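You operate a simulated robot arm through the tools that you are given. There is no shell and no other tool.

You are at the controls of a simulated two-armed robot. One attempt, no reset.

## Task
Turn valves three and six the other way and check that the lines are open.
Fine: press the valve check key after both turns, so that its screen shows all lines open; the other valves stay; the valve panel door ends shut. Where these are worked on the way, their far stop is far enough and under half their travel is too little: valve panel door.

It is judged by the outcome, as a careful person would: the job done as asked, and still so three seconds after it is handed in. It fails if anything else is knocked over, pushed out of place, dropped, spilled or broken.

## Robot
Two 7-joint arms with fingered hands on one trunk that stands fixed in place. Base frame: the origin is at the foot of the trunk, x ahead of it, y to its left, z up. Readings come in m, rad, newtons and seconds.
The left shoulder is at [0.07, 0.157, 1.339], the right one opposite. With the tool pointing down near the work surface each hand reaches from about 0.32 to 0.9 m from the base axis, measured 20 degrees to its own side. Payload 5 kg a hand.
Tool frame (each hand has its own): the origin (TCP) lies between the finger pads and is the grasp point; the fingertips stand 0.031 m ahead of it; z points along the fingers, y is the line along which they close. Largest opening 0.156 m; the body of the gripper starts 0.088 m behind the TCP. The gripper is a hand of 4 fingers: y runs from the thumb to the fingers, the wrist lies at [0, 0, -0.249] in the tool frame, and closing takes about 1.5 s.
Orientation is that of the tool frame in the base frame, as a unit quaternion [w, x, y, z]. With the fingers straight down and closing along the base's y, the tool's x points along the base's -x, its y along +y and its z along -z.

## Interface
- The arms move only by the tool nudge_tool. It takes "left_steps", "right_steps" or both (then of equal length, played together; a hand with none holds still); each is a list that holds one entry, the list of rows, each a list of 6 numbers: the shift along the tool's x, y, z in m, then the turn, a rotation vector about the tool's x, y, z in rad. In form: [[[dx, dy, dz, ax, ay, az], ...]]. A call has 1 to 20 rows; each row is the pose to reach, as a shift and turn from the pose commanded when the call began, along the tool's axes at that moment. "left_jaw" and "right_jaw" are, for a hand that has rows, the closure in counts, from 0 (fully open) to 255 (shut), set as the call begins (left out, the last holds). Rows are played at 5 a second. More than 0.05 m and 0.15 rad between two rows, or a gripper value outside its range, and nothing of the call is played. A pose out of reach is approached as far as the arm can. The call stops where the force on the tool passes 90 N (or 10 N more than at its start, if that is more) or the arm is blocked; 0.2 s more then pass. The fingers move at their own pace (about 0.108 m/s each) and stop on an object; they squeeze with about 30 N. The grip force told is the motor's: it shows also when the fingers shut on nothing. Time passes only in rows, and 0.2 s behind the last, so rows that repeat a pose let the fingers close. It gives the time, the measured TCP pose, the force on the tool (base axes), the opening and the grip force at its end, in the units of the frame above (readings bear some noise), with the torque about the TCP (base axes, N m) and any sound that the robot's microphone picked up.
- Cameras (640 x 400 px; columns grow to the right, rows downward): "scene" is now at [0.1285, -0.0424, 1.5687]; the picture's right is [-0.48, -0.88, -0.00], its down [-0.51, 0.28, -0.81] and it looks along [0.71, -0.39, -0.58] (base axes); focal length 289 px, centre (320, 200). "left" rides on the left gripper at [-0.072, 0.002, -0.111] in its tool frame; the picture's right is [-0.02, -1.00, 0.00], its down [0.84, -0.02, -0.54] and it looks along [0.54, -0.01, 0.84] (tool axes); focal length 234 px, centre (320, 200). "right" rides on the right gripper at [0.072, 0.002, -0.111] in its tool frame; the picture's right is [-0.02, 1.00, 0.00], its down [-0.84, -0.02, -0.54] and it looks along [-0.54, -0.01, 0.84] (tool axes); focal length 234 px, centre (320, 200). There is no depth. A picture from a camera that has moved, and an enlarged one, comes with that camera's place and axes in the base frame and with its lens.
- grab_frame(camera): a new picture of that camera. It takes no simulated time.
- raise_lower(by): slides the trunk up (or, below 0, down) by that many m; the arms and the scene camera ride with it, the base frame stays. It gives what a move gives, with no picture.
- move_fingers(finger1, finger2, finger3, thumb_bend, hand): sets how far each is bent, from 0 (flat) to 100 (curled in); at 30 the hand is open as for a grip, at 70 the pads meet at the TCP. One left out holds its place. A second passes; each finger stops where it meets its share of the squeeze, and holds until it gets a number again. A gripper value or a shape takes the hand back. It gives what a move gives, with no picture; readings hold the bend of each and the force on the fingers (four entries, about 0 where the hand has none), thumb and palm.
- grasp_type(shape, hand): the hand has 4 fingers and takes this shape, open, in about a second: jaw (thumb against the fingers, like two jaws); tri (thumb and two fingers); tip (a fingertip pinch); poke (one finger out to press); point (the index stretched); flat (the hand flat); cup (the hand cupped); fist (a fist). The gripper value then closes the fingers along that shape, each until it touches; the sizes above hold for jaw. It gives what a move gives, with no picture.
- pan_tilt(pan, tilt): turns the head with the scene camera to pan (to the left, within 1.501 rad either way) and tilt (down, from -0.506 to 1.204), counted from straight ahead of the robot. It gives what a move gives.
- inspect(camera, box): a new picture of the part [left, top, right, bottom] of that camera's present view, enlarged. It takes no simulated time.
- finish_job(): hands the job in; it is judged then, once.

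Places have to be worked out from the pictures, the camera data and where the tool is seen. Open the grippers and draw the arms clear of the work before you hand the job in, unless the task says otherwise.

The tools are called after ">>>" by a JSON object that holds its "fn" and its "kwargs". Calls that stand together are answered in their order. nudge_tool: Moves the arms, as the interface text tells. Its arguments: {"type":"object","properties":{"left_steps":{"type":"array"},"left_jaw":{"type":"number"},"right_steps":{"type":"array"},"right_jaw":{"type":"number"}},"required":[]} The other tools are called the same way: raise_lower (by) slides the trunk up or down; grasp_type (shape, hand) gives the hand a shape; move_fingers (finger1, finger2, finger3, thumb_bend, hand) moves the fingers one by one; pan_tilt (pan, tilt) turns the head that bears the scene camera; grab_frame (camera) takes a picture; inspect (camera, box) takes an enlarged picture of a part of a camera's view; finish_job () hands the job in.

At the start:

```text
time: 0.0
left_tool_pos: [0.5337, -0.0049, 1.3829]
left_tool_rot: [0.0, 0.0, 1.0, 0.001]
left_ft_force: [0.1, 0.7, -0.6]
left_ft_torque: [-0.01, 0.01, 0.03]
left_opening: 0.1561
left_grip_force: 0.1
left_shape: jaw
left_bend: [30.0, 30.0, 30.0, 30.0]
left_finger forces: [0.0, 0.0, 0.0, 0.0, 0.1, 0.1]
right_tool_pos: [0.3065, -0.4392, 1.4162]
right_tool_rot: [-0.001, 0.0, 1.0, -0.001]
right_ft_force: [-0.2, -0.1, 1.0]
right_ft_torque: [-0.01, -0.02, -0.03]
right_opening: 0.1559
right_grip_force: 0.1
right_shape: jaw
right_bend: [30.0, 30.0, 30.0, 30.0]
right_finger forces: [0.1, 0.1, 0.0, 0.1, 0.0, 0.0]
trunk travel left (down, up): [-0.725, 0.215]
head pan, tilt: [-0.499, 0.621]
```

scene: 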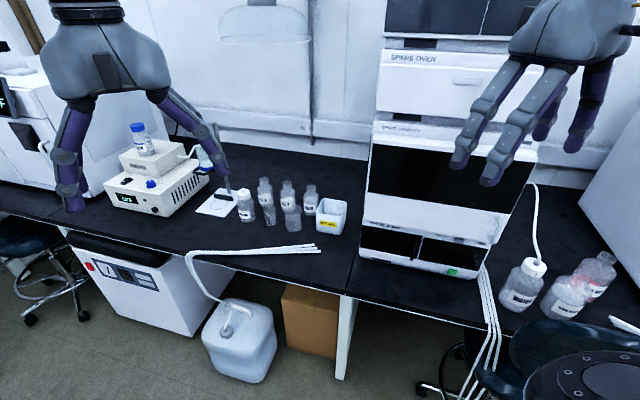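
right: 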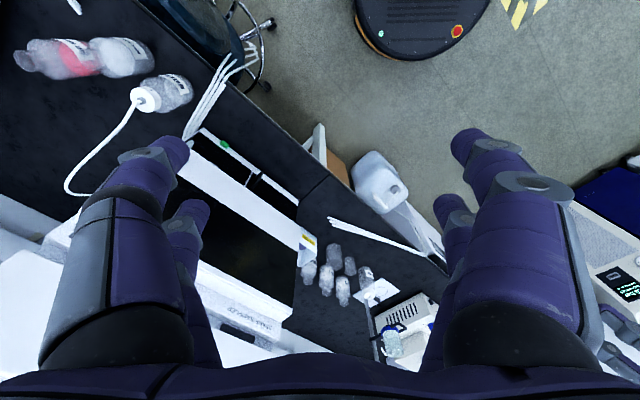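
left: 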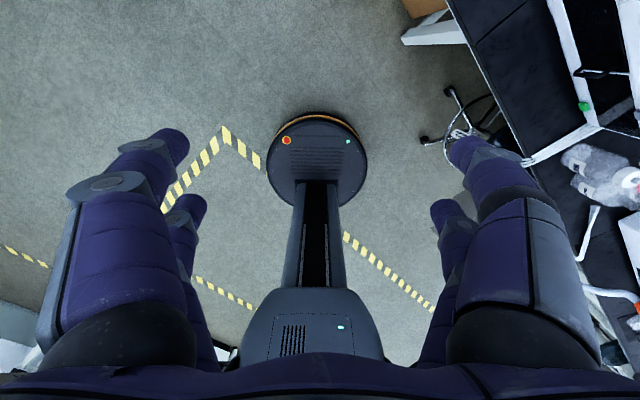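

I'll first look around to find the valve panel, starting with the enlarged view of the present scene.

>>> {"fn": "inspect", "kwargs": {"camera": "scene", "box": [340, 0, 580, 300]}}

>>> {"fn": "inspect", "kwargs": {"camera": "scene", "box": [0, 80, 240, 330]}}

```text
1.33 times, centred on (460, 150) of scene
camera zoom: at [0.1285, -0.0424, 1.5687], right [-0.48, -0.88, 0.0], down [-0.51, 0.28, -0.81], along [0.71, -0.39, -0.58], focal length 386 px, centre (133, 267)
```

zoom: 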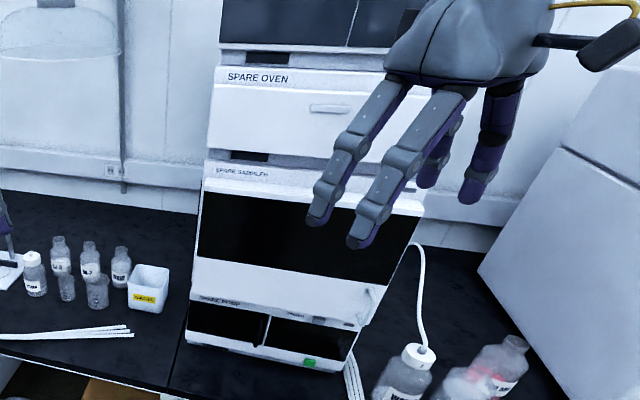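

```text
1.60 times, centred on (120, 205) of scene
camera zoom: at [0.1285, -0.0424, 1.5687], right [-0.48, -0.88, 0.0], down [-0.51, 0.28, -0.81], along [0.71, -0.39, -0.58], focal length 463 px, centre (640, 192)
```

zoom: 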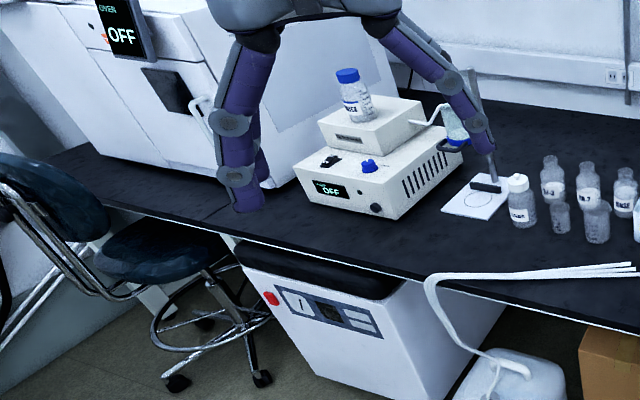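

No valve panel here yet; I pan the head to the left and look.

>>> {"fn": "pan_tilt", "kwargs": {"pan": 0.4, "tilt": 0.5}}

>>> {"fn": "grab_frame", "kwargs": {"camera": "scene"}}

>>> {"fn": "pan_tilt", "kwargs": {"pan": 1.2, "tilt": 0.5}}

>>> {"fn": "grab_frame", "kwargs": {"camera": "scene"}}

>>> {"fn": "pan_tilt", "kwargs": {"pan": -1.2, "tilt": 0.5}}

>>> {"fn": "grab_frame", "kwargs": {"camera": "scene"}}

```text
time: 1.2
left_tool_pos: [0.5338, -0.0055, 1.3828]
left_tool_rot: [0.0, 0.0, 1.0, -0.001]
left_ft_force: [-0.9, -0.3, -0.7]
left_ft_torque: [-0.04, 0.02, 0.02]
left_opening: 0.1561
left_grip_force: 0.1
left_shape: jaw
left_bend: [30.0, 30.0, 30.0, 30.0]
left_finger forces: [0.0, 0.0, 0.0, 0.1, 0.0, 0.0]
right_tool_pos: [0.3068, -0.4383, 1.4149]
right_tool_rot: [-0.001, 0.0, 1.0, 0.0]
right_ft_force: [-1.1, 0.5, 0.9]
right_ft_torque: [0.0, 0.0, -0.01]
right_opening: 0.1561
right_grip_force: 0.2
right_shape: jaw
right_bend: [30.0, 30.0, 30.0, 30.0]
right_finger forces: [0.1, 0.1, 0.0, 0.0, 0.0, 0.0]
trunk travel left (down, up): [-0.725, 0.215]
head pan, tilt: [0.4, 0.499]
```

```text
taken
camera scene: at [0.1353, 0.035, 1.5797], right [0.39, -0.92, 0.0], down [-0.44, -0.19, -0.88], along [0.81, 0.34, -0.48], focal length 289 px, centre (320, 200)
```

scene: 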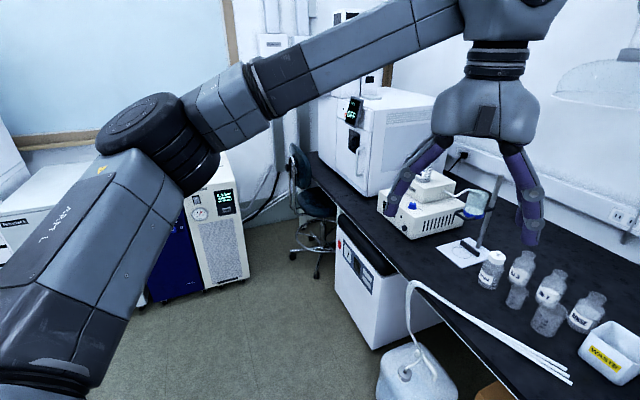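

```text
time: 2.3
left_tool_pos: [0.5348, -0.0054, 1.3828]
left_tool_rot: [0.0, -0.001, 1.0, 0.0]
left_ft_force: [-0.5, -0.8, 0.6]
left_ft_torque: [0.02, -0.04, 0.0]
left_opening: 0.1557
left_grip_force: 0.1
left_shape: jaw
left_bend: [30.0, 30.0, 30.0, 30.0]
left_finger forces: [0.0, 0.0, 0.0, 0.0, 0.0, 0.0]
right_tool_pos: [0.3069, -0.437, 1.4164]
right_tool_rot: [0.001, -0.001, 1.0, 0.0]
right_ft_force: [1.1, 0.5, 0.6]
right_ft_torque: [-0.04, 0.0, 0.02]
right_opening: 0.1557
right_grip_force: 0.0
right_shape: jaw
right_bend: [30.0, 30.0, 30.0, 30.0]
right_finger forces: [0.0, 0.1, 0.0, 0.1, 0.1, 0.0]
trunk travel left (down, up): [-0.725, 0.215]
head pan, tilt: [1.201, 0.499]
```

```text
taken
camera scene: at [0.0845, 0.0844, 1.5797], right [0.93, -0.36, 0.0], down [-0.17, -0.45, -0.88], along [0.32, 0.82, -0.48], focal length 289 px, centre (320, 200)
```

scene: 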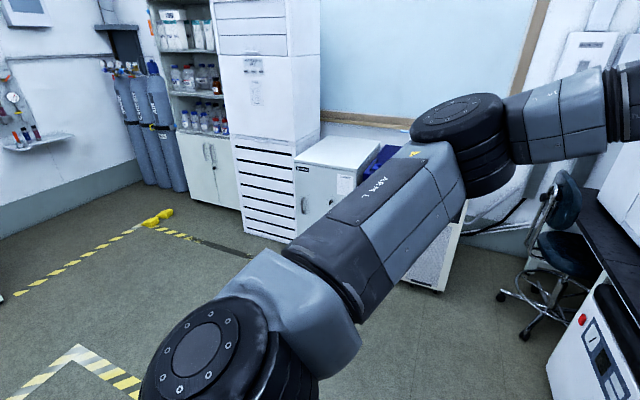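

```text
time: 4.5
left_tool_pos: [0.5354, -0.0054, 1.3826]
left_tool_rot: [0.0, 0.0, 1.0, -0.001]
left_ft_force: [-0.3, 0.4, 0.3]
left_ft_torque: [-0.02, 0.02, 0.01]
left_opening: 0.1556
left_grip_force: 0.1
left_shape: jaw
left_bend: [30.0, 30.0, 30.0, 30.0]
left_finger forces: [0.0, 0.0, 0.0, 0.0, 0.0, 0.0]
right_tool_pos: [0.3064, -0.4379, 1.4157]
right_tool_rot: [0.0, 0.0, 1.0, 0.0]
right_ft_force: [-0.1, 0.8, 0.5]
right_ft_torque: [0.01, -0.01, 0.01]
right_opening: 0.156
right_grip_force: 0.0
right_shape: jaw
right_bend: [30.0, 30.0, 30.0, 30.0]
right_finger forces: [0.1, 0.1, 0.1, 0.0, 0.0, 0.0]
trunk travel left (down, up): [-0.725, 0.215]
head pan, tilt: [-1.201, 0.499]
```

```text
taken
camera scene: at [0.0845, -0.0851, 1.5797], right [-0.93, -0.36, 0.0], down [-0.17, 0.45, -0.88], along [0.32, -0.82, -0.48], focal length 289 px, centre (320, 200)
```

scene: 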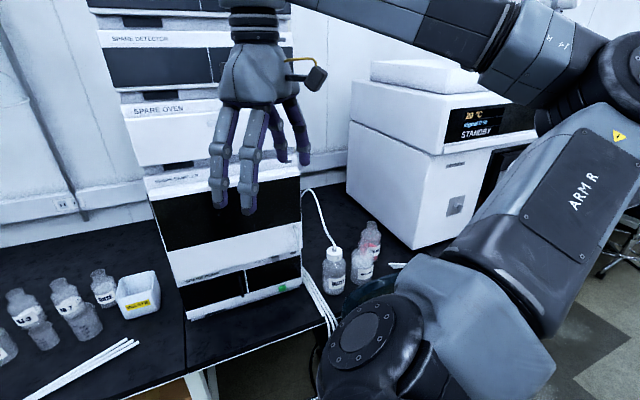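

The stack ahead-right carries several labelled units; I zoom in on it and on the things further right to look for a valve panel.

>>> {"fn": "inspect", "kwargs": {"camera": "scene", "box": [80, 0, 330, 160]}}

>>> {"fn": "inspect", "kwargs": {"camera": "scene", "box": [140, 150, 340, 330]}}

>>> {"fn": "inspect", "kwargs": {"camera": "scene", "box": [330, 40, 560, 300]}}

```text
2.50 times, centred on (205, 80) of scene
camera zoom: at [0.0845, -0.0851, 1.5797], right [-0.93, -0.36, 0.0], down [-0.17, 0.45, -0.88], along [0.32, -0.82, -0.48], focal length 723 px, centre (608, 500)
```

zoom: 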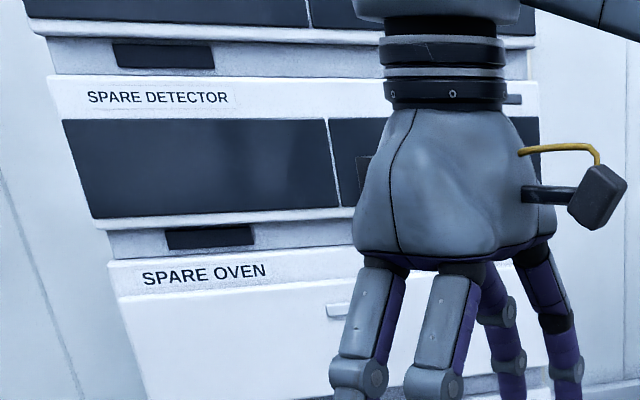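

```text
2.22 times, centred on (240, 240) of scene
camera zoom: at [0.0845, -0.0851, 1.5797], right [-0.93, -0.36, 0.0], down [-0.17, 0.45, -0.88], along [0.32, -0.82, -0.48], focal length 643 px, centre (498, 111)
```

zoom: 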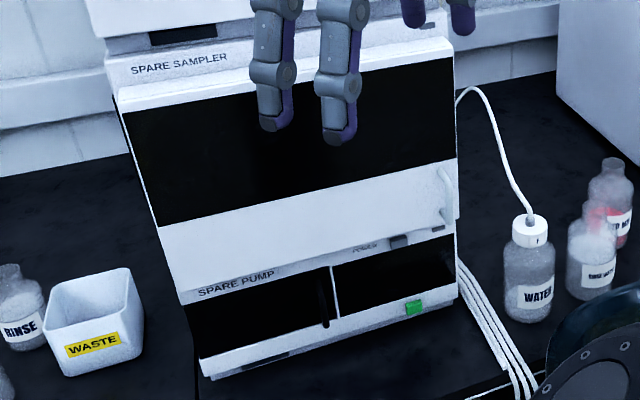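

```text
1.54 times, centred on (445, 170) of scene
camera zoom: at [0.0845, -0.0851, 1.5797], right [-0.93, -0.36, 0.0], down [-0.17, 0.45, -0.88], along [0.32, -0.82, -0.48], focal length 445 px, centre (128, 246)
```

zoom: 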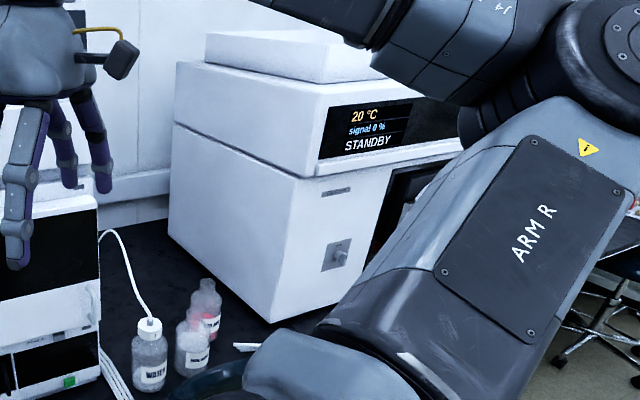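

I look up at the top of the stack and farther around both sides.

>>> {"fn": "pan_tilt", "kwargs": {"pan": -0.6, "tilt": 0.0}}

>>> {"fn": "grab_frame", "kwargs": {"camera": "scene"}}

>>> {"fn": "pan_tilt", "kwargs": {"pan": 0.3, "tilt": 0.1}}

>>> {"fn": "grab_frame", "kwargs": {"camera": "scene"}}

>>> {"fn": "pan_tilt", "kwargs": {"pan": -1.5, "tilt": 0.1}}

>>> {"fn": "grab_frame", "kwargs": {"camera": "scene"}}

>>> {"fn": "pan_tilt", "kwargs": {"pan": 1.5, "tilt": 0.1}}

>>> {"fn": "grab_frame", "kwargs": {"camera": "scene"}}

```text
time: 5.5
left_tool_pos: [0.5339, -0.0052, 1.3826]
left_tool_rot: [0.0, 0.0, 1.0, 0.0]
left_ft_force: [0.0, 0.2, 0.5]
left_ft_torque: [0.02, 0.02, 0.02]
left_opening: 0.1556
left_grip_force: 0.0
left_shape: jaw
left_bend: [30.0, 30.0, 30.0, 30.0]
left_finger forces: [0.0, 0.0, 0.0, 0.0, 0.1, 0.0]
right_tool_pos: [0.306, -0.4383, 1.4163]
right_tool_rot: [0.001, 0.0, 1.0, 0.0]
right_ft_force: [-0.8, 0.3, 0.1]
right_ft_torque: [-0.03, 0.0, -0.01]
right_opening: 0.156
right_grip_force: 0.1
right_shape: jaw
right_bend: [30.0, 30.0, 30.0, 30.0]
right_finger forces: [0.0, 0.0, 0.1, 0.1, 0.1, 0.1]
trunk travel left (down, up): [-0.725, 0.215]
head pan, tilt: [-0.6, 0.0]
```

```text
taken
camera scene: at [0.1257, -0.0513, 1.6258], right [-0.57, -0.82, 0.0], down [0.0, 0.0, -1.0], along [0.82, -0.57, 0.0], focal length 289 px, centre (320, 200)
```

scene: 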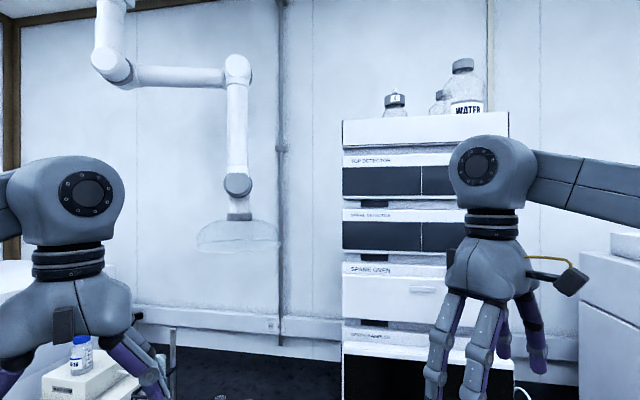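

```text
time: 6.7
left_tool_pos: [0.5353, -0.006, 1.3824]
left_tool_rot: [0.0, -0.001, 1.0, 0.0]
left_ft_force: [-0.4, 0.8, -0.4]
left_ft_torque: [0.02, -0.01, 0.01]
left_opening: 0.1557
left_grip_force: 0.1
left_shape: jaw
left_bend: [30.0, 30.0, 30.0, 30.0]
left_finger forces: [0.0, 0.0, 0.0, 0.0, 0.0, 0.1]
right_tool_pos: [0.3053, -0.4393, 1.4154]
right_tool_rot: [-0.001, -0.001, 1.0, -0.001]
right_ft_force: [1.1, 0.1, -0.5]
right_ft_torque: [0.02, 0.0, 0.01]
right_opening: 0.1558
right_grip_force: 0.0
right_shape: jaw
right_bend: [30.0, 30.0, 30.0, 30.0]
right_finger forces: [0.0, 0.1, 0.0, 0.0, 0.0, 0.1]
trunk travel left (down, up): [-0.725, 0.215]
head pan, tilt: [0.3, 0.099]
```

```text
taken
camera scene: at [0.1394, 0.0268, 1.6168], right [0.3, -0.96, 0.0], down [-0.09, -0.03, -1.0], along [0.95, 0.29, -0.1], focal length 289 px, centre (320, 200)
```

scene: 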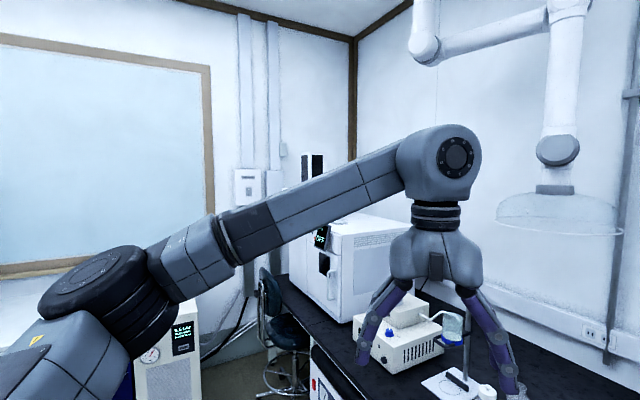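

```text
time: 8.5
left_tool_pos: [0.5347, -0.0064, 1.3824]
left_tool_rot: [0.0, 0.0, 1.0, -0.001]
left_ft_force: [1.1, 0.0, 0.2]
left_ft_torque: [0.02, 0.0, -0.02]
left_opening: 0.1563
left_grip_force: 0.1
left_shape: jaw
left_bend: [30.0, 30.0, 30.0, 30.0]
left_finger forces: [0.1, 0.0, 0.1, 0.0, 0.0, 0.0]
right_tool_pos: [0.3058, -0.4387, 1.4159]
right_tool_rot: [0.0, -0.001, 1.0, -0.001]
right_ft_force: [-0.1, 0.5, -0.4]
right_ft_torque: [-0.01, -0.03, -0.03]
right_opening: 0.1558
right_grip_force: 0.1
right_shape: jaw
right_bend: [30.0, 30.0, 30.0, 30.0]
right_finger forces: [0.0, 0.0, 0.0, 0.0, 0.0, 0.1]
trunk travel left (down, up): [-0.725, 0.215]
head pan, tilt: [-1.499, 0.099]
```

```text
taken
camera scene: at [0.0582, -0.0922, 1.6168], right [-1.0, -0.07, 0.0], down [-0.01, 0.1, -0.99], along [0.07, -0.99, -0.1], focal length 289 px, centre (320, 200)
```

scene: 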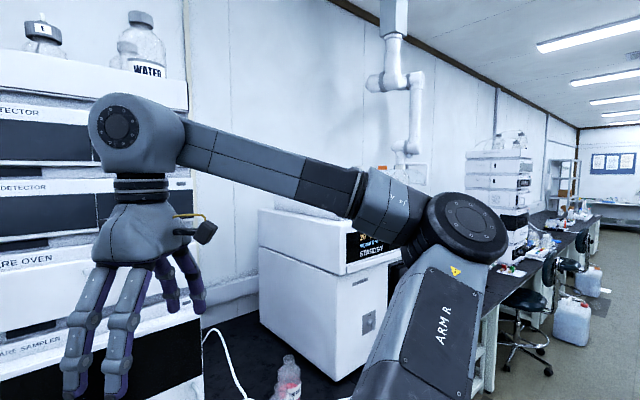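

```text
time: 11.1
left_tool_pos: [0.5351, -0.0057, 1.3826]
left_tool_rot: [-0.001, -0.001, 1.0, 0.0]
left_ft_force: [1.0, 0.9, -0.7]
left_ft_torque: [-0.02, 0.02, -0.01]
left_opening: 0.1558
left_grip_force: 0.0
left_shape: jaw
left_bend: [30.0, 30.0, 30.0, 30.0]
left_finger forces: [0.1, 0.0, 0.0, 0.0, 0.0, 0.1]
right_tool_pos: [0.3054, -0.4372, 1.4149]
right_tool_rot: [0.0, -0.001, 1.0, 0.0]
right_ft_force: [-0.5, 0.2, 0.7]
right_ft_torque: [0.03, 0.0, 0.01]
right_opening: 0.1558
right_grip_force: 0.2
right_shape: jaw
right_bend: [30.0, 30.0, 30.0, 30.0]
right_finger forces: [0.0, 0.0, 0.0, 0.0, 0.1, 0.0]
trunk travel left (down, up): [-0.725, 0.215]
head pan, tilt: [1.499, 0.099]
```

```text
taken
camera scene: at [0.0581, 0.0915, 1.6168], right [1.0, -0.07, 0.0], down [-0.01, -0.1, -1.0], along [0.07, 0.99, -0.1], focal length 289 px, centre (320, 200)
```

scene: 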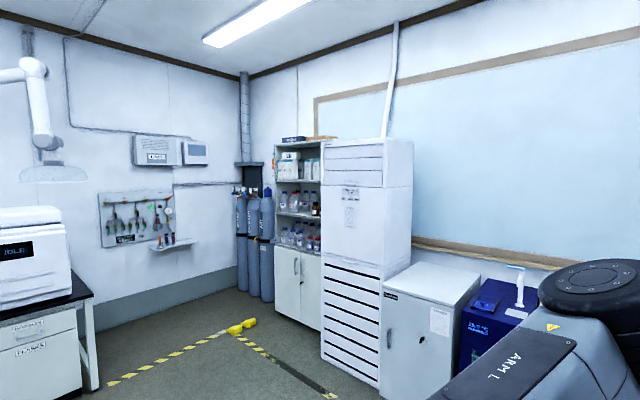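

Not found yet. I look lower and to the right, under and along the bench near the robot.

>>> {"fn": "pan_tilt", "kwargs": {"pan": -1.5, "tilt": 0.8}}

>>> {"fn": "grab_frame", "kwargs": {"camera": "scene"}}

>>> {"fn": "pan_tilt", "kwargs": {"pan": 0.0, "tilt": 0.9}}

>>> {"fn": "grab_frame", "kwargs": {"camera": "scene"}}

>>> {"fn": "pan_tilt", "kwargs": {"pan": 0.75, "tilt": 0.9}}

>>> {"fn": "grab_frame", "kwargs": {"camera": "scene"}}

```text
time: 13.7
left_tool_pos: [0.5342, -0.0057, 1.3826]
left_tool_rot: [-0.001, 0.0, 1.0, 0.0]
left_ft_force: [0.2, 0.7, 0.3]
left_ft_torque: [-0.01, -0.02, 0.02]
left_opening: 0.156
left_grip_force: 0.0
left_shape: jaw
left_bend: [30.0, 30.0, 30.0, 30.0]
left_finger forces: [0.1, 0.1, 0.0, 0.0, 0.0, 0.0]
right_tool_pos: [0.3064, -0.4394, 1.4154]
right_tool_rot: [0.0, -0.001, 1.0, 0.0]
right_ft_force: [-1.5, -0.5, 0.1]
right_ft_torque: [0.01, -0.02, 0.0]
right_opening: 0.156
right_grip_force: 0.1
right_shape: jaw
right_bend: [30.0, 30.0, 30.0, 30.0]
right_finger forces: [0.0, 0.0, 0.0, 0.0, 0.1, 0.0]
trunk travel left (down, up): [-0.725, 0.215]
head pan, tilt: [-1.499, 0.799]
```

```text
taken
camera scene: at [0.0573, -0.0808, 1.5537], right [-1.0, -0.07, 0.0], down [-0.05, 0.72, -0.7], along [0.05, -0.7, -0.72], focal length 289 px, centre (320, 200)
```

scene: 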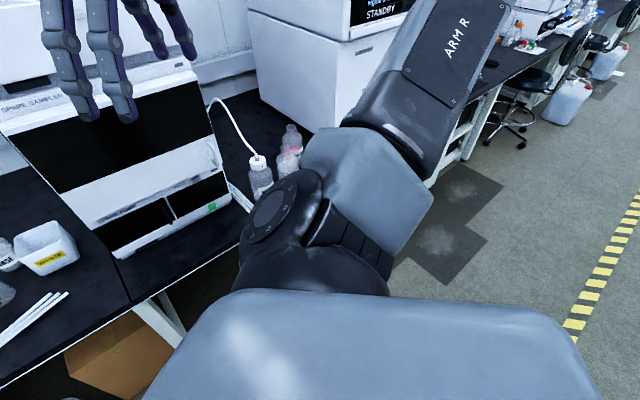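

```text
time: 15.3
left_tool_pos: [0.5343, -0.0051, 1.3828]
left_tool_rot: [0.001, -0.001, 1.0, 0.0]
left_ft_force: [-0.5, 0.7, -1.1]
left_ft_torque: [0.02, -0.01, 0.0]
left_opening: 0.156
left_grip_force: 0.1
left_shape: jaw
left_bend: [30.0, 30.0, 30.0, 30.0]
left_finger forces: [0.0, 0.1, 0.1, 0.0, 0.0, 0.0]
right_tool_pos: [0.3051, -0.4373, 1.4163]
right_tool_rot: [-0.001, -0.002, 1.0, 0.0]
right_ft_force: [0.8, 0.0, 0.4]
right_ft_torque: [0.02, 0.02, -0.02]
right_opening: 0.156
right_grip_force: 0.1
right_shape: jaw
right_bend: [30.0, 30.0, 30.0, 30.0]
right_finger forces: [0.1, 0.1, 0.0, 0.0, 0.1, 0.0]
trunk travel left (down, up): [-0.725, 0.215]
head pan, tilt: [0.0, 0.901]
```

```text
taken
camera scene: at [0.127, -0.0004, 1.5458], right [0.0, -1.0, 0.0], down [-0.78, 0.0, -0.62], along [0.62, 0.0, -0.78], focal length 289 px, centre (320, 200)
```

scene: 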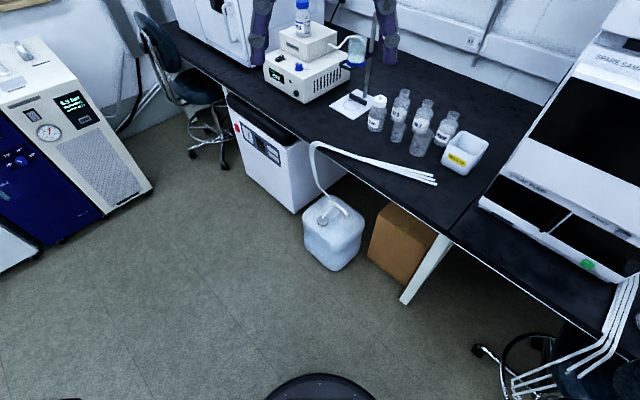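

```text
time: 16.4
left_tool_pos: [0.5351, -0.0062, 1.3818]
left_tool_rot: [0.0, 0.0, 1.0, 0.0]
left_ft_force: [0.7, -0.1, -0.5]
left_ft_torque: [-0.02, 0.01, 0.02]
left_opening: 0.156
left_grip_force: 0.0
left_shape: jaw
left_bend: [30.0, 30.0, 30.0, 30.0]
left_finger forces: [0.0, 0.0, 0.1, 0.0, 0.0, 0.0]
right_tool_pos: [0.3055, -0.4379, 1.4158]
right_tool_rot: [0.0, 0.0, 1.0, -0.001]
right_ft_force: [0.2, -0.9, 0.3]
right_ft_torque: [0.0, 0.0, 0.0]
right_opening: 0.156
right_grip_force: 0.2
right_shape: jaw
right_bend: [30.0, 30.0, 30.0, 30.0]
right_finger forces: [0.0, 0.1, 0.1, 0.0, 0.1, 0.0]
trunk travel left (down, up): [-0.725, 0.215]
head pan, tilt: [0.75, 0.901]
```

```text
taken
camera scene: at [0.1067, 0.0511, 1.5458], right [0.68, -0.73, 0.0], down [-0.57, -0.53, -0.62], along [0.45, 0.42, -0.78], focal length 289 px, centre (320, 200)
```

scene: 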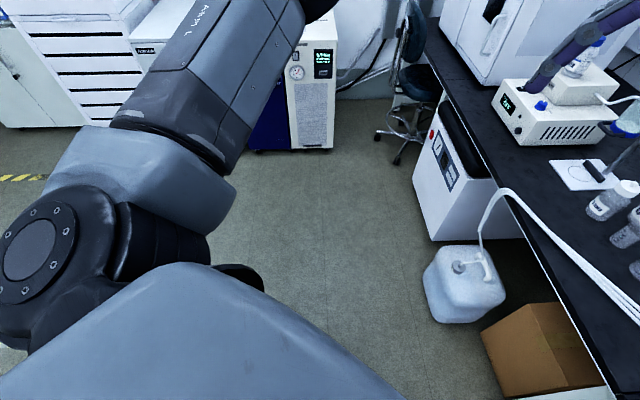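

The pump unit at the foot of the stack has small controls; I turn the camera to it and enlarge.

>>> {"fn": "pan_tilt", "kwargs": {"pan": -0.85, "tilt": 0.6}}

>>> {"fn": "grab_frame", "kwargs": {"camera": "scene"}}

>>> {"fn": "inspect", "kwargs": {"camera": "scene", "box": [240, 200, 400, 300]}}

>>> {"fn": "inspect", "kwargs": {"camera": "scene", "box": [220, 0, 440, 130]}}

```text
time: 18.1
left_tool_pos: [0.5337, -0.0049, 1.3824]
left_tool_rot: [0.0, 0.0, 1.0, 0.0]
left_ft_force: [-0.2, -0.1, -0.6]
left_ft_torque: [0.0, 0.0, -0.02]
left_opening: 0.1555
left_grip_force: 0.1
left_shape: jaw
left_bend: [30.0, 30.0, 30.0, 30.0]
left_finger forces: [0.1, 0.0, 0.0, 0.0, 0.1, 0.1]
right_tool_pos: [0.3057, -0.4386, 1.4149]
right_tool_rot: [-0.001, -0.001, 1.0, 0.001]
right_ft_force: [0.8, 0.3, -0.5]
right_ft_torque: [-0.03, 0.0, 0.0]
right_opening: 0.156
right_grip_force: 0.0
right_shape: jaw
right_bend: [30.0, 30.0, 30.0, 30.0]
right_finger forces: [0.0, 0.0, 0.0, 0.0, 0.0, 0.0]
trunk travel left (down, up): [-0.725, 0.215]
head pan, tilt: [-0.85, 0.6]
```

```text
taken
camera scene: at [0.1099, -0.0667, 1.5706], right [-0.75, -0.66, 0.0], down [-0.37, 0.42, -0.82], along [0.55, -0.62, -0.57], focal length 289 px, centre (320, 200)
```

scene: 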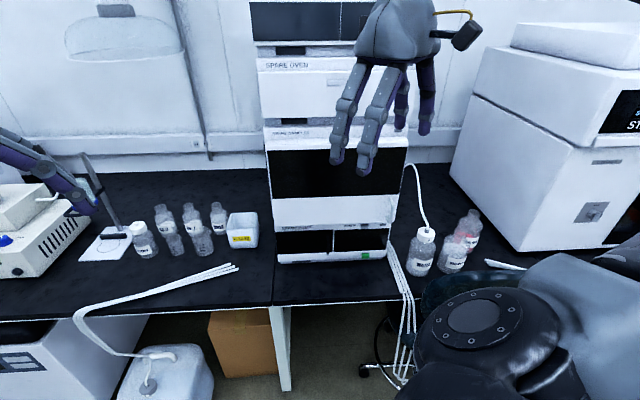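

```text
4.00 times, centred on (320, 250) of scene
camera zoom: at [0.1099, -0.0667, 1.5706], right [-0.75, -0.66, 0.0], down [-0.37, 0.42, -0.82], along [0.55, -0.62, -0.57], focal length 1157 px, centre (320, 0)
```

zoom: 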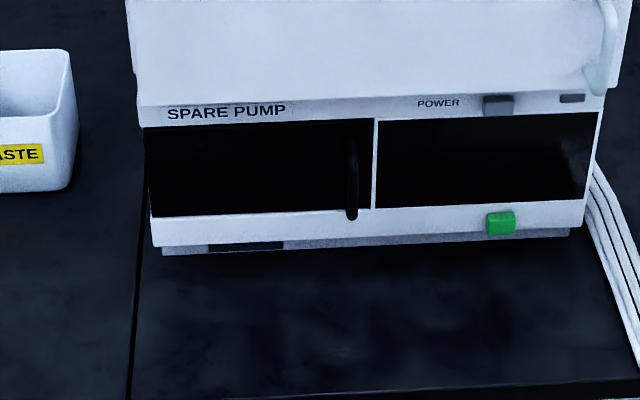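

```text
2.91 times, centred on (330, 65) of scene
camera zoom: at [0.1099, -0.0667, 1.5706], right [-0.75, -0.66, 0.0], down [-0.37, 0.42, -0.82], along [0.55, -0.62, -0.57], focal length 842 px, centre (291, 593)
```

zoom: 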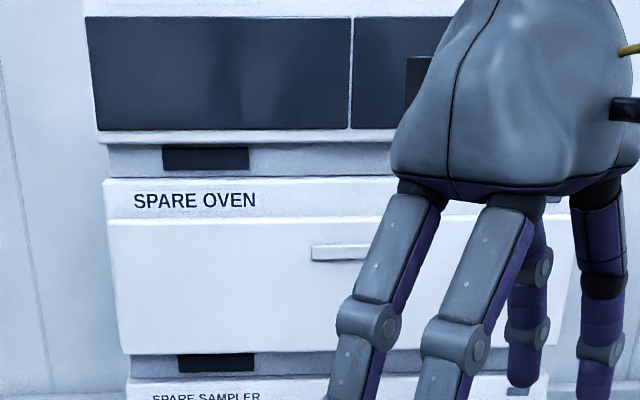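

The pump's left dark window has a black handle and there is a green key, which I judge to be near (0.46,-0.68,0.87). I still look at the other devices closely before deciding.

>>> {"fn": "pan_tilt", "kwargs": {"pan": 0.15, "tilt": 0.6}}

>>> {"fn": "inspect", "kwargs": {"camera": "scene", "box": [160, 80, 360, 260]}}

>>> {"fn": "inspect", "kwargs": {"camera": "scene", "box": [300, 60, 480, 220]}}

>>> {"fn": "inspect", "kwargs": {"camera": "scene", "box": [0, 60, 200, 300]}}

>>> {"fn": "inspect", "kwargs": {"camera": "scene", "box": [180, 200, 400, 400]}}

```text
time: 19.4
left_tool_pos: [0.5351, -0.0054, 1.3824]
left_tool_rot: [0.0, -0.001, 1.0, 0.0]
left_ft_force: [-0.6, 0.9, 0.5]
left_ft_torque: [-0.02, 0.02, 0.02]
left_opening: 0.1558
left_grip_force: 0.0
left_shape: jaw
left_bend: [30.0, 30.0, 30.0, 30.0]
left_finger forces: [0.0, 0.1, 0.0, 0.1, 0.0, 0.0]
right_tool_pos: [0.3068, -0.438, 1.4149]
right_tool_rot: [-0.001, -0.002, 1.0, 0.0]
right_ft_force: [0.4, 0.2, -1.5]
right_ft_torque: [-0.01, 0.01, -0.02]
right_opening: 0.1561
right_grip_force: 0.0
right_shape: jaw
right_bend: [30.0, 30.0, 30.0, 30.0]
right_finger forces: [0.1, 0.0, 0.0, 0.1, 0.0, 0.0]
trunk travel left (down, up): [-0.725, 0.215]
head pan, tilt: [0.15, 0.6]
```

```text
2.22 times, centred on (260, 170) of scene
camera zoom: at [0.1389, 0.0128, 1.5706], right [0.15, -0.99, 0.0], down [-0.56, -0.08, -0.83], along [0.82, 0.12, -0.57], focal length 643 px, centre (453, 267)
```

zoom: 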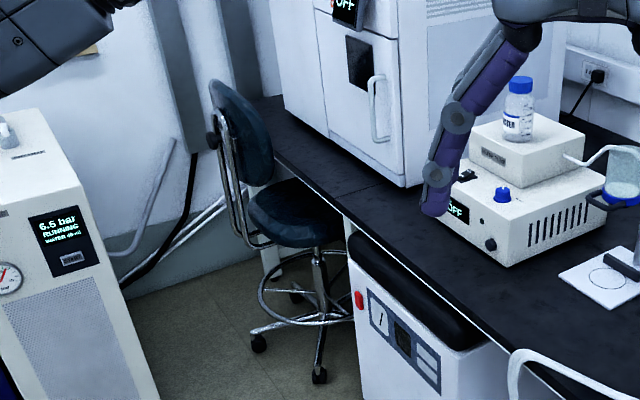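

```text
2.50 times, centred on (390, 140) of scene
camera zoom: at [0.1389, 0.0128, 1.5706], right [0.15, -0.99, 0.0], down [-0.56, -0.08, -0.83], along [0.82, 0.12, -0.57], focal length 723 px, centre (145, 350)
```

zoom: 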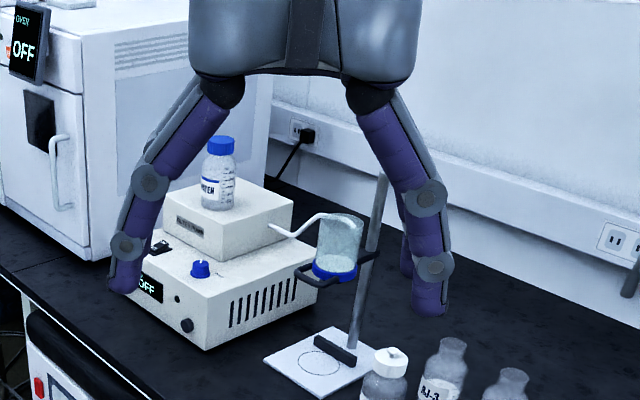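

```text
1.67 times, centred on (100, 180) of scene
camera zoom: at [0.1389, 0.0128, 1.5706], right [0.15, -0.99, 0.0], down [-0.56, -0.08, -0.83], along [0.82, 0.12, -0.57], focal length 482 px, centre (687, 233)
```

zoom: 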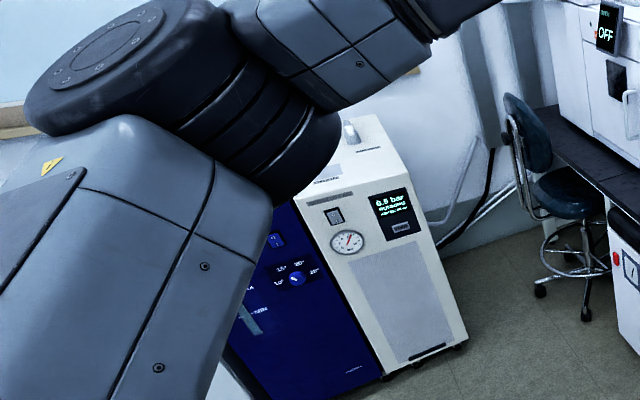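

```text
2.00 times, centred on (290, 300) of scene
camera zoom: at [0.1389, 0.0128, 1.5706], right [0.15, -0.99, 0.0], down [-0.56, -0.08, -0.83], along [0.82, 0.12, -0.57], focal length 579 px, centre (380, 0)
```

zoom: 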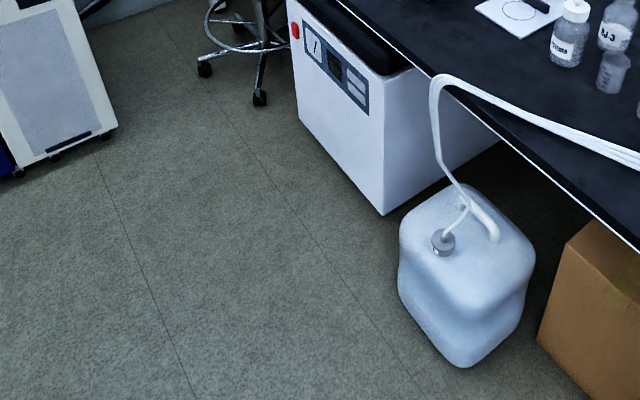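

The bench edge runs at 45° to my x axis (x−y≈0.91), and the stack stands squarely ahead of my right shoulder with its pump front at about n=0.80 m along (0.707,-0.707). Both hands are in front of the bench edge, so I lower the trunk 0.25 m for a flatter view and better reach.

>>> {"fn": "raise_lower", "kwargs": {"by": -0.25}}

>>> {"fn": "pan_tilt", "kwargs": {"pan": -0.85, "tilt": 0.35}}

>>> {"fn": "grab_frame", "kwargs": {"camera": "scene"}}

>>> {"fn": "inspect", "kwargs": {"camera": "scene", "box": [240, 200, 400, 300]}}

```text
time: 21.9
left_tool_pos: [0.5343, -0.006, 1.132]
left_tool_rot: [0.0, 0.001, 1.0, 0.0]
left_ft_force: [0.1, -1.1, -0.1]
left_ft_torque: [0.03, -0.01, -0.02]
left_opening: 0.1558
left_grip_force: 0.0
left_shape: jaw
left_bend: [30.0, 30.0, 30.0, 30.0]
left_finger forces: [0.0, 0.0, 0.0, 0.0, 0.0, 0.0]
right_tool_pos: [0.306, -0.4385, 1.1657]
right_tool_rot: [-0.001, -0.001, 1.0, 0.0]
right_ft_force: [-0.2, -0.4, -0.4]
right_ft_torque: [-0.01, -0.01, -0.04]
right_opening: 0.1563
right_grip_force: 0.1
right_shape: jaw
right_bend: [30.0, 30.0, 30.0, 30.0]
right_finger forces: [0.0, 0.1, 0.0, 0.1, 0.1, 0.1]
trunk travel left (down, up): [-0.475, 0.465]
head pan, tilt: [0.15, 0.6]
```

```text
time: 23.2
left_tool_pos: [0.5353, -0.0056, 1.1322]
left_tool_rot: [0.001, -0.001, 1.0, 0.0]
left_ft_force: [0.0, 0.4, -0.6]
left_ft_torque: [0.04, 0.0, 0.01]
left_opening: 0.1559
left_grip_force: 0.2
left_shape: jaw
left_bend: [30.0, 30.0, 30.0, 30.0]
left_finger forces: [0.0, 0.0, 0.0, 0.0, 0.1, 0.0]
right_tool_pos: [0.3055, -0.4379, 1.1659]
right_tool_rot: [0.0, -0.001, 1.0, 0.0]
right_ft_force: [0.1, 0.0, 0.1]
right_ft_torque: [0.03, 0.02, -0.02]
right_opening: 0.156
right_grip_force: 0.0
right_shape: jaw
right_bend: [30.0, 30.0, 30.0, 30.0]
right_finger forces: [0.1, 0.0, 0.0, 0.0, 0.0, 0.0]
trunk travel left (down, up): [-0.475, 0.465]
head pan, tilt: [-0.85, 0.351]
```

```text
taken
camera scene: at [0.113, -0.0702, 1.3434], right [-0.75, -0.66, 0.0], down [-0.23, 0.26, -0.94], along [0.62, -0.7, -0.34], focal length 289 px, centre (320, 200)
```

scene: 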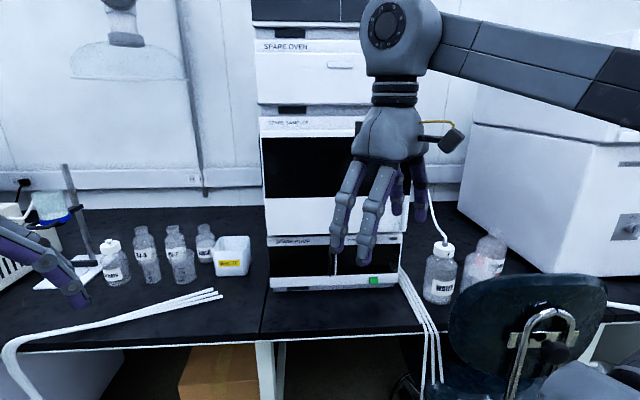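

```text
4.00 times, centred on (320, 250) of scene
camera zoom: at [0.113, -0.0702, 1.3434], right [-0.75, -0.66, 0.0], down [-0.23, 0.26, -0.94], along [0.62, -0.7, -0.34], focal length 1157 px, centre (320, 0)
```

zoom: 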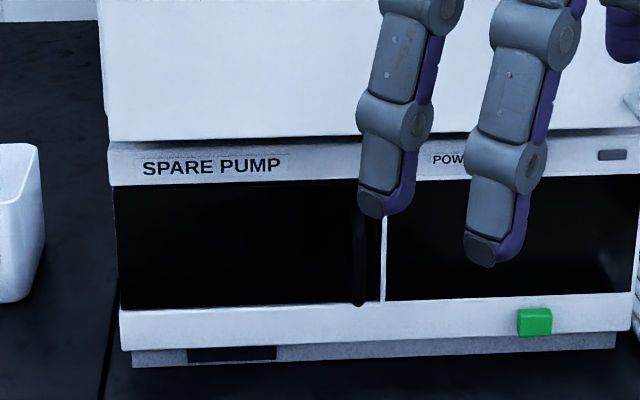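

I now turn the right hand to face the stack (yaw 45°, pitch up 45°) and draw it back a little so its camera can look at the pump and sampler.

>>> {"fn": "nudge_tool", "kwargs": {"right_steps": [[[0.002, 0.008, 0.002, 0.031, -0.074, 0.074], [0.005, 0.017, 0.003, 0.062, -0.149, 0.149], [0.007, 0.025, 0.005, 0.092, -0.223, 0.223], [0.009, 0.034, 0.006, 0.123, -0.298, 0.298], [0.012, 0.042, 0.008, 0.154, -0.372, 0.372], [0.014, 0.05, 0.01, 0.185, -0.446, 0.446], [0.016, 0.059, 0.011, 0.216, -0.521, 0.521], [0.018, 0.067, 0.013, 0.246, -0.595, 0.595], [0.021, 0.076, 0.014, 0.277, -0.67, 0.67], [0.023, 0.084, 0.016, 0.308, -0.744, 0.744]]]}}

>>> {"fn": "grab_frame", "kwargs": {"camera": "right"}}

>>> {"fn": "grab_frame", "kwargs": {"camera": "scene"}}

```text
time: 25.4
left_tool_pos: [0.5357, -0.0064, 1.1331]
left_tool_rot: [-0.001, -0.001, 1.0, 0.0]
left_ft_force: [-0.2, -1.1, -0.4]
left_ft_torque: [0.02, -0.03, -0.06]
left_opening: 0.1559
left_grip_force: 0.0
left_shape: jaw
left_bend: [30.0, 30.0, 30.0, 30.0]
left_finger forces: [0.0, 0.0, 0.1, 0.0, 0.0, 0.0]
right_tool_pos: [0.2853, -0.3594, 1.1541]
right_tool_rot: [0.337, 0.338, 0.867, -0.14]
right_ft_force: [0.7, 0.1, -0.3]
right_ft_torque: [-0.01, -0.03, 0.02]
right_opening: 0.1557
right_grip_force: 0.0
right_shape: jaw
right_bend: [30.0, 30.0, 30.0, 30.0]
right_finger forces: [0.0, 0.1, 0.1, 0.0, 0.0, 0.0]
right hand out of reach, approached as far as the arm can: row 10
trunk travel left (down, up): [-0.475, 0.465]
head pan, tilt: [-0.85, 0.351]
```

```text
taken
camera right: at [0.1927, -0.27, 1.1871], right [0.69, 0.72, 0.0], down [0.17, -0.17, 0.97], along [0.7, -0.67, -0.24], focal length 234 px, centre (320, 200)
```

right: 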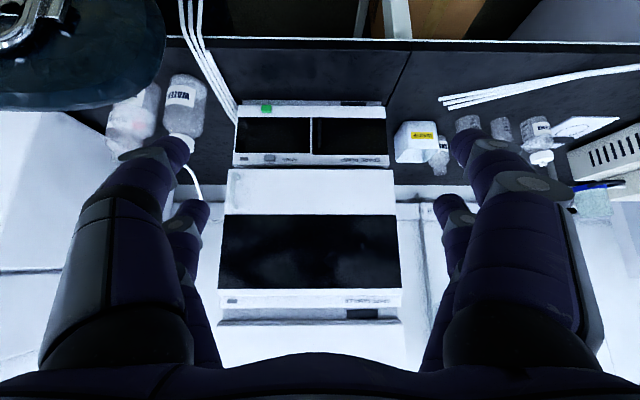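

```text
taken
camera scene: at [0.1131, -0.0702, 1.3433], right [-0.75, -0.66, 0.0], down [-0.23, 0.26, -0.94], along [0.62, -0.71, -0.34], focal length 289 px, centre (320, 200)
```

scene: 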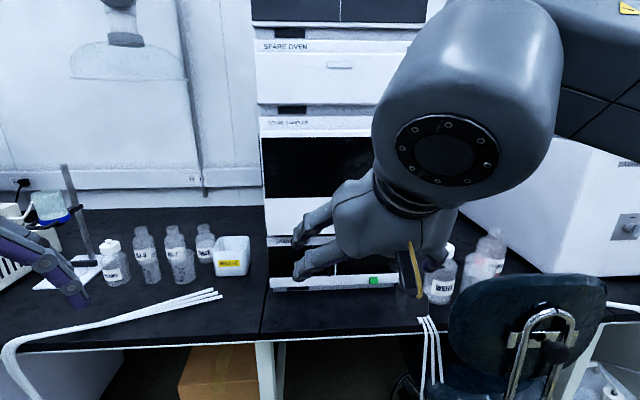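

The wrist camera shows the stack upside down; I enlarge the pump and the sampler.

>>> {"fn": "inspect", "kwargs": {"camera": "right", "box": [220, 90, 400, 180]}}

>>> {"fn": "inspect", "kwargs": {"camera": "right", "box": [210, 160, 410, 330]}}

```text
3.56 times, centred on (310, 135) of right
camera zoom: at [0.1927, -0.27, 1.1871], right [0.69, 0.72, 0.0], down [0.17, -0.17, 0.97], along [0.7, -0.67, -0.24], focal length 833 px, centre (356, 431)
```

zoom: 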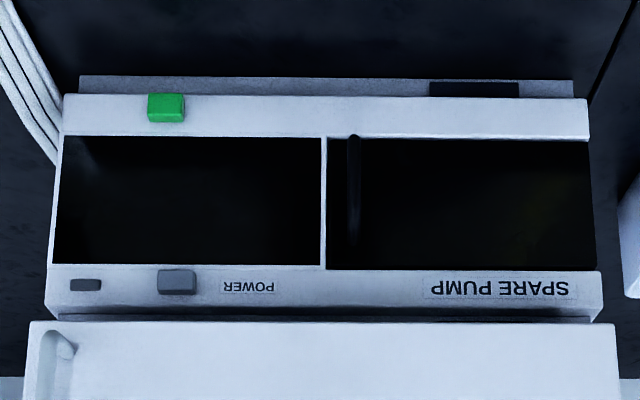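

```text
2.35 times, centred on (310, 245) of right
camera zoom: at [0.1927, -0.27, 1.1871], right [0.69, 0.72, 0.0], down [0.17, -0.17, 0.97], along [0.7, -0.67, -0.24], focal length 551 px, centre (344, 94)
```

zoom: 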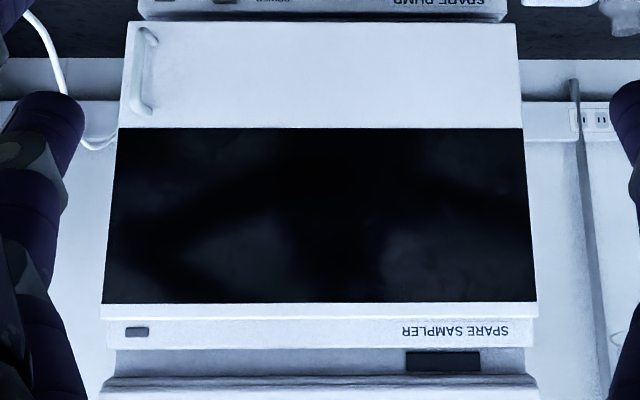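

Before touching anything I check the instrument to the right (STANDBY display, small plate with knob), since it could hide a valve panel as well.

>>> {"fn": "pan_tilt", "kwargs": {"pan": -1.35, "tilt": 0.25}}

>>> {"fn": "grab_frame", "kwargs": {"camera": "scene"}}

>>> {"fn": "inspect", "kwargs": {"camera": "scene", "box": [260, 60, 640, 320]}}

>>> {"fn": "pan_tilt", "kwargs": {"pan": 0.6, "tilt": 0.3}}

>>> {"fn": "grab_frame", "kwargs": {"camera": "scene"}}

>>> {"fn": "inspect", "kwargs": {"camera": "scene", "box": [330, 60, 600, 300]}}

```text
time: 26.4
left_tool_pos: [0.534, -0.0058, 1.1317]
left_tool_rot: [0.0, -0.001, 1.0, 0.0]
left_ft_force: [-0.1, -0.2, -0.6]
left_ft_torque: [-0.01, -0.01, 0.03]
left_opening: 0.1561
left_grip_force: 0.0
left_shape: jaw
left_bend: [30.0, 30.0, 30.0, 30.0]
left_finger forces: [0.0, 0.0, 0.1, 0.1, 0.0, 0.1]
right_tool_pos: [0.2848, -0.3588, 1.1543]
right_tool_rot: [0.338, 0.337, 0.868, -0.139]
right_ft_force: [-0.3, 0.2, -0.4]
right_ft_torque: [-0.03, -0.02, 0.03]
right_opening: 0.1558
right_grip_force: 0.0
right_shape: jaw
right_bend: [30.0, 30.0, 30.0, 30.0]
right_finger forces: [0.0, 0.0, 0.0, 0.0, 0.0, 0.0]
trunk travel left (down, up): [-0.475, 0.465]
head pan, tilt: [-1.349, 0.25]
```

```text
taken
camera scene: at [0.0721, -0.0912, 1.3528], right [-0.98, -0.22, 0.0], down [-0.05, 0.24, -0.97], along [0.21, -0.94, -0.25], focal length 289 px, centre (320, 200)
```

scene: 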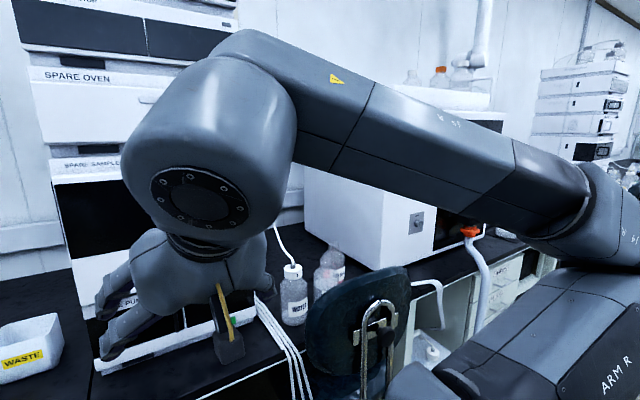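

```text
1.54 times, centred on (450, 190) of scene
camera zoom: at [0.0721, -0.0912, 1.3528], right [-0.98, -0.22, 0.0], down [-0.05, 0.24, -0.97], along [0.21, -0.94, -0.25], focal length 445 px, centre (120, 215)
```

zoom: 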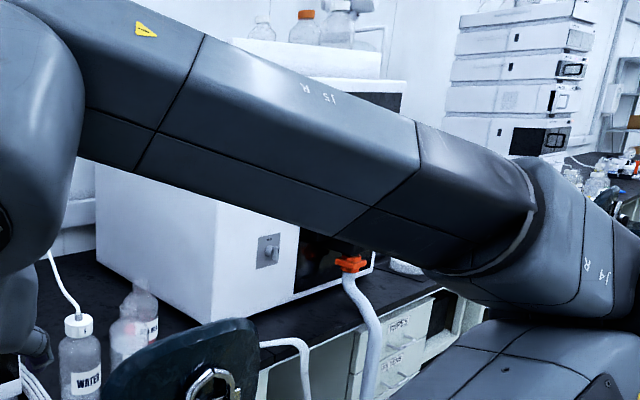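

```text
time: 28.2
left_tool_pos: [0.5352, -0.0049, 1.1323]
left_tool_rot: [0.0, -0.001, 1.0, 0.0]
left_ft_force: [-0.8, 1.0, -0.5]
left_ft_torque: [0.01, 0.02, -0.02]
left_opening: 0.1558
left_grip_force: 0.0
left_shape: jaw
left_bend: [30.0, 30.0, 30.0, 30.0]
left_finger forces: [0.0, 0.0, 0.1, 0.0, 0.1, 0.0]
right_tool_pos: [0.2857, -0.3583, 1.1536]
right_tool_rot: [0.337, 0.337, 0.868, -0.139]
right_ft_force: [-0.7, -0.1, 1.0]
right_ft_torque: [-0.01, 0.0, -0.05]
right_opening: 0.1557
right_grip_force: 0.2
right_shape: jaw
right_bend: [30.0, 30.0, 30.0, 30.0]
right_finger forces: [0.0, 0.1, 0.1, 0.0, 0.0, 0.1]
trunk travel left (down, up): [-0.475, 0.465]
head pan, tilt: [0.6, 0.3]
```

```text
taken
camera scene: at [0.1285, 0.0525, 1.3481], right [0.56, -0.83, 0.0], down [-0.24, -0.17, -0.96], along [0.79, 0.54, -0.3], focal length 289 px, centre (320, 200)
```

scene: 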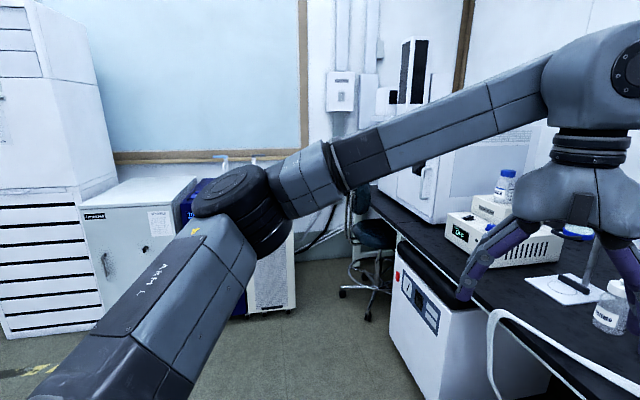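

```text
1.67 times, centred on (465, 180) of scene
camera zoom: at [0.1285, 0.0525, 1.3481], right [0.56, -0.83, 0.0], down [-0.24, -0.17, -0.96], along [0.79, 0.54, -0.3], focal length 482 px, centre (78, 233)
```

zoom: 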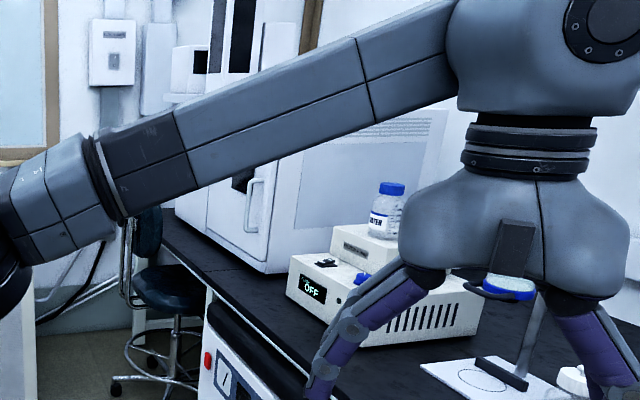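

The pump's left pane carries a vertical black handle at roughly n=0.853, r=0.044, z=0.84–0.92 (world ≈ (0.572,-0.634)), hinge seemingly on its left. I swing the right hand level and forward to stand in front of it.

>>> {"fn": "nudge_tool", "kwargs": {"right_steps": [[[-0.003, 0.001, 0.031, 0, -0.08, 0], [-0.006, 0.002, 0.063, 0, -0.16, 0], [-0.009, 0.002, 0.094, 0, -0.24, 0], [-0.012, 0.003, 0.126, 0, -0.32, 0], [-0.015, 0.004, 0.157, 0, -0.4, 0], [-0.019, 0.005, 0.188, 0, -0.48, 0], [-0.022, 0.006, 0.22, 0, -0.56, 0], [-0.025, 0.006, 0.251, 0, -0.64, 0], [-0.028, 0.007, 0.283, 0, -0.72, 0], [-0.031, 0.008, 0.314, 0, -0.8, 0]]]}}

>>> {"fn": "grab_frame", "kwargs": {"camera": "right"}}

>>> {"fn": "pan_tilt", "kwargs": {"pan": -0.85, "tilt": 0.5}}

>>> {"fn": "grab_frame", "kwargs": {"camera": "scene"}}

```text
time: 30.4
left_tool_pos: [0.535, -0.0039, 1.1333]
left_tool_rot: [0.0, -0.001, 1.0, -0.002]
left_ft_force: [0.6, 0.4, 0.0]
left_ft_torque: [-0.02, 0.0, -0.04]
left_opening: 0.1556
left_grip_force: 0.1
left_shape: jaw
left_bend: [30.0, 30.0, 30.0, 30.0]
left_finger forces: [0.0, 0.0, 0.1, 0.0, 0.0, 0.0]
right_tool_pos: [0.5082, -0.5583, 1.048]
right_tool_rot: [0.623, 0.26, 0.694, -0.249]
right_ft_force: [0.2, 0.0, 0.7]
right_ft_torque: [-0.03, -0.01, 0.02]
right_opening: 0.1559
right_grip_force: 0.0
right_shape: jaw
right_bend: [30.0, 30.0, 30.0, 30.0]
right_finger forces: [0.0, 0.1, 0.1, 0.0, 0.1, 0.1]
right hand out of reach, approached as far as the arm can: row 1, 2, 3, 4, 5, 6, 7, 8, 9, 10
trunk travel left (down, up): [-0.475, 0.465]
head pan, tilt: [0.6, 0.3]
```

```text
taken
camera right: at [0.4221, -0.4796, 0.9878], right [0.67, 0.74, 0.0], down [-0.34, 0.31, 0.89], along [0.66, -0.6, 0.46], focal length 234 px, centre (320, 200)
```

right: 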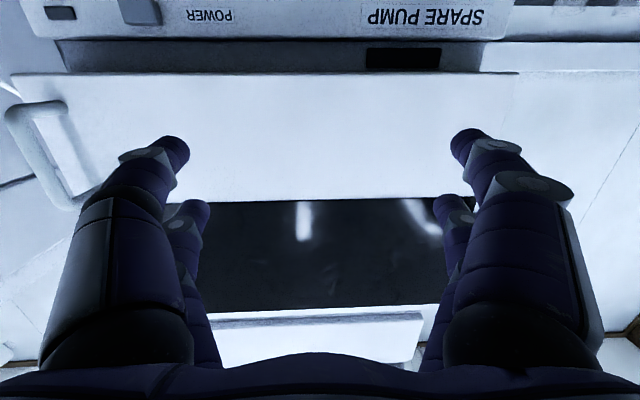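

```text
time: 32.0
left_tool_pos: [0.5349, -0.0052, 1.1316]
left_tool_rot: [0.0, -0.001, 1.0, 0.0]
left_ft_force: [0.4, -0.6, 0.8]
left_ft_torque: [-0.02, -0.01, -0.01]
left_opening: 0.1562
left_grip_force: 0.0
left_shape: jaw
left_bend: [30.0, 30.0, 30.0, 30.0]
left_finger forces: [0.1, 0.0, 0.0, 0.0, 0.0, 0.0]
right_tool_pos: [0.5086, -0.5606, 1.047]
right_tool_rot: [0.622, 0.261, 0.695, -0.249]
right_ft_force: [-0.1, -0.5, -0.3]
right_ft_torque: [0.03, 0.03, 0.02]
right_opening: 0.1558
right_grip_force: 0.1
right_shape: jaw
right_bend: [30.0, 30.0, 30.0, 30.0]
right_finger forces: [0.0, 0.1, 0.0, 0.0, 0.0, 0.1]
trunk travel left (down, up): [-0.475, 0.465]
head pan, tilt: [-0.85, 0.499]
```

```text
taken
camera scene: at [0.1116, -0.0686, 1.3297], right [-0.75, -0.66, 0.0], down [-0.32, 0.36, -0.88], along [0.58, -0.66, -0.48], focal length 289 px, centre (320, 200)
```

scene: 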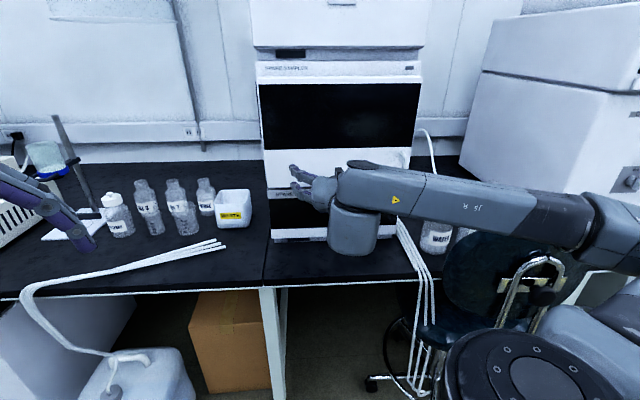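

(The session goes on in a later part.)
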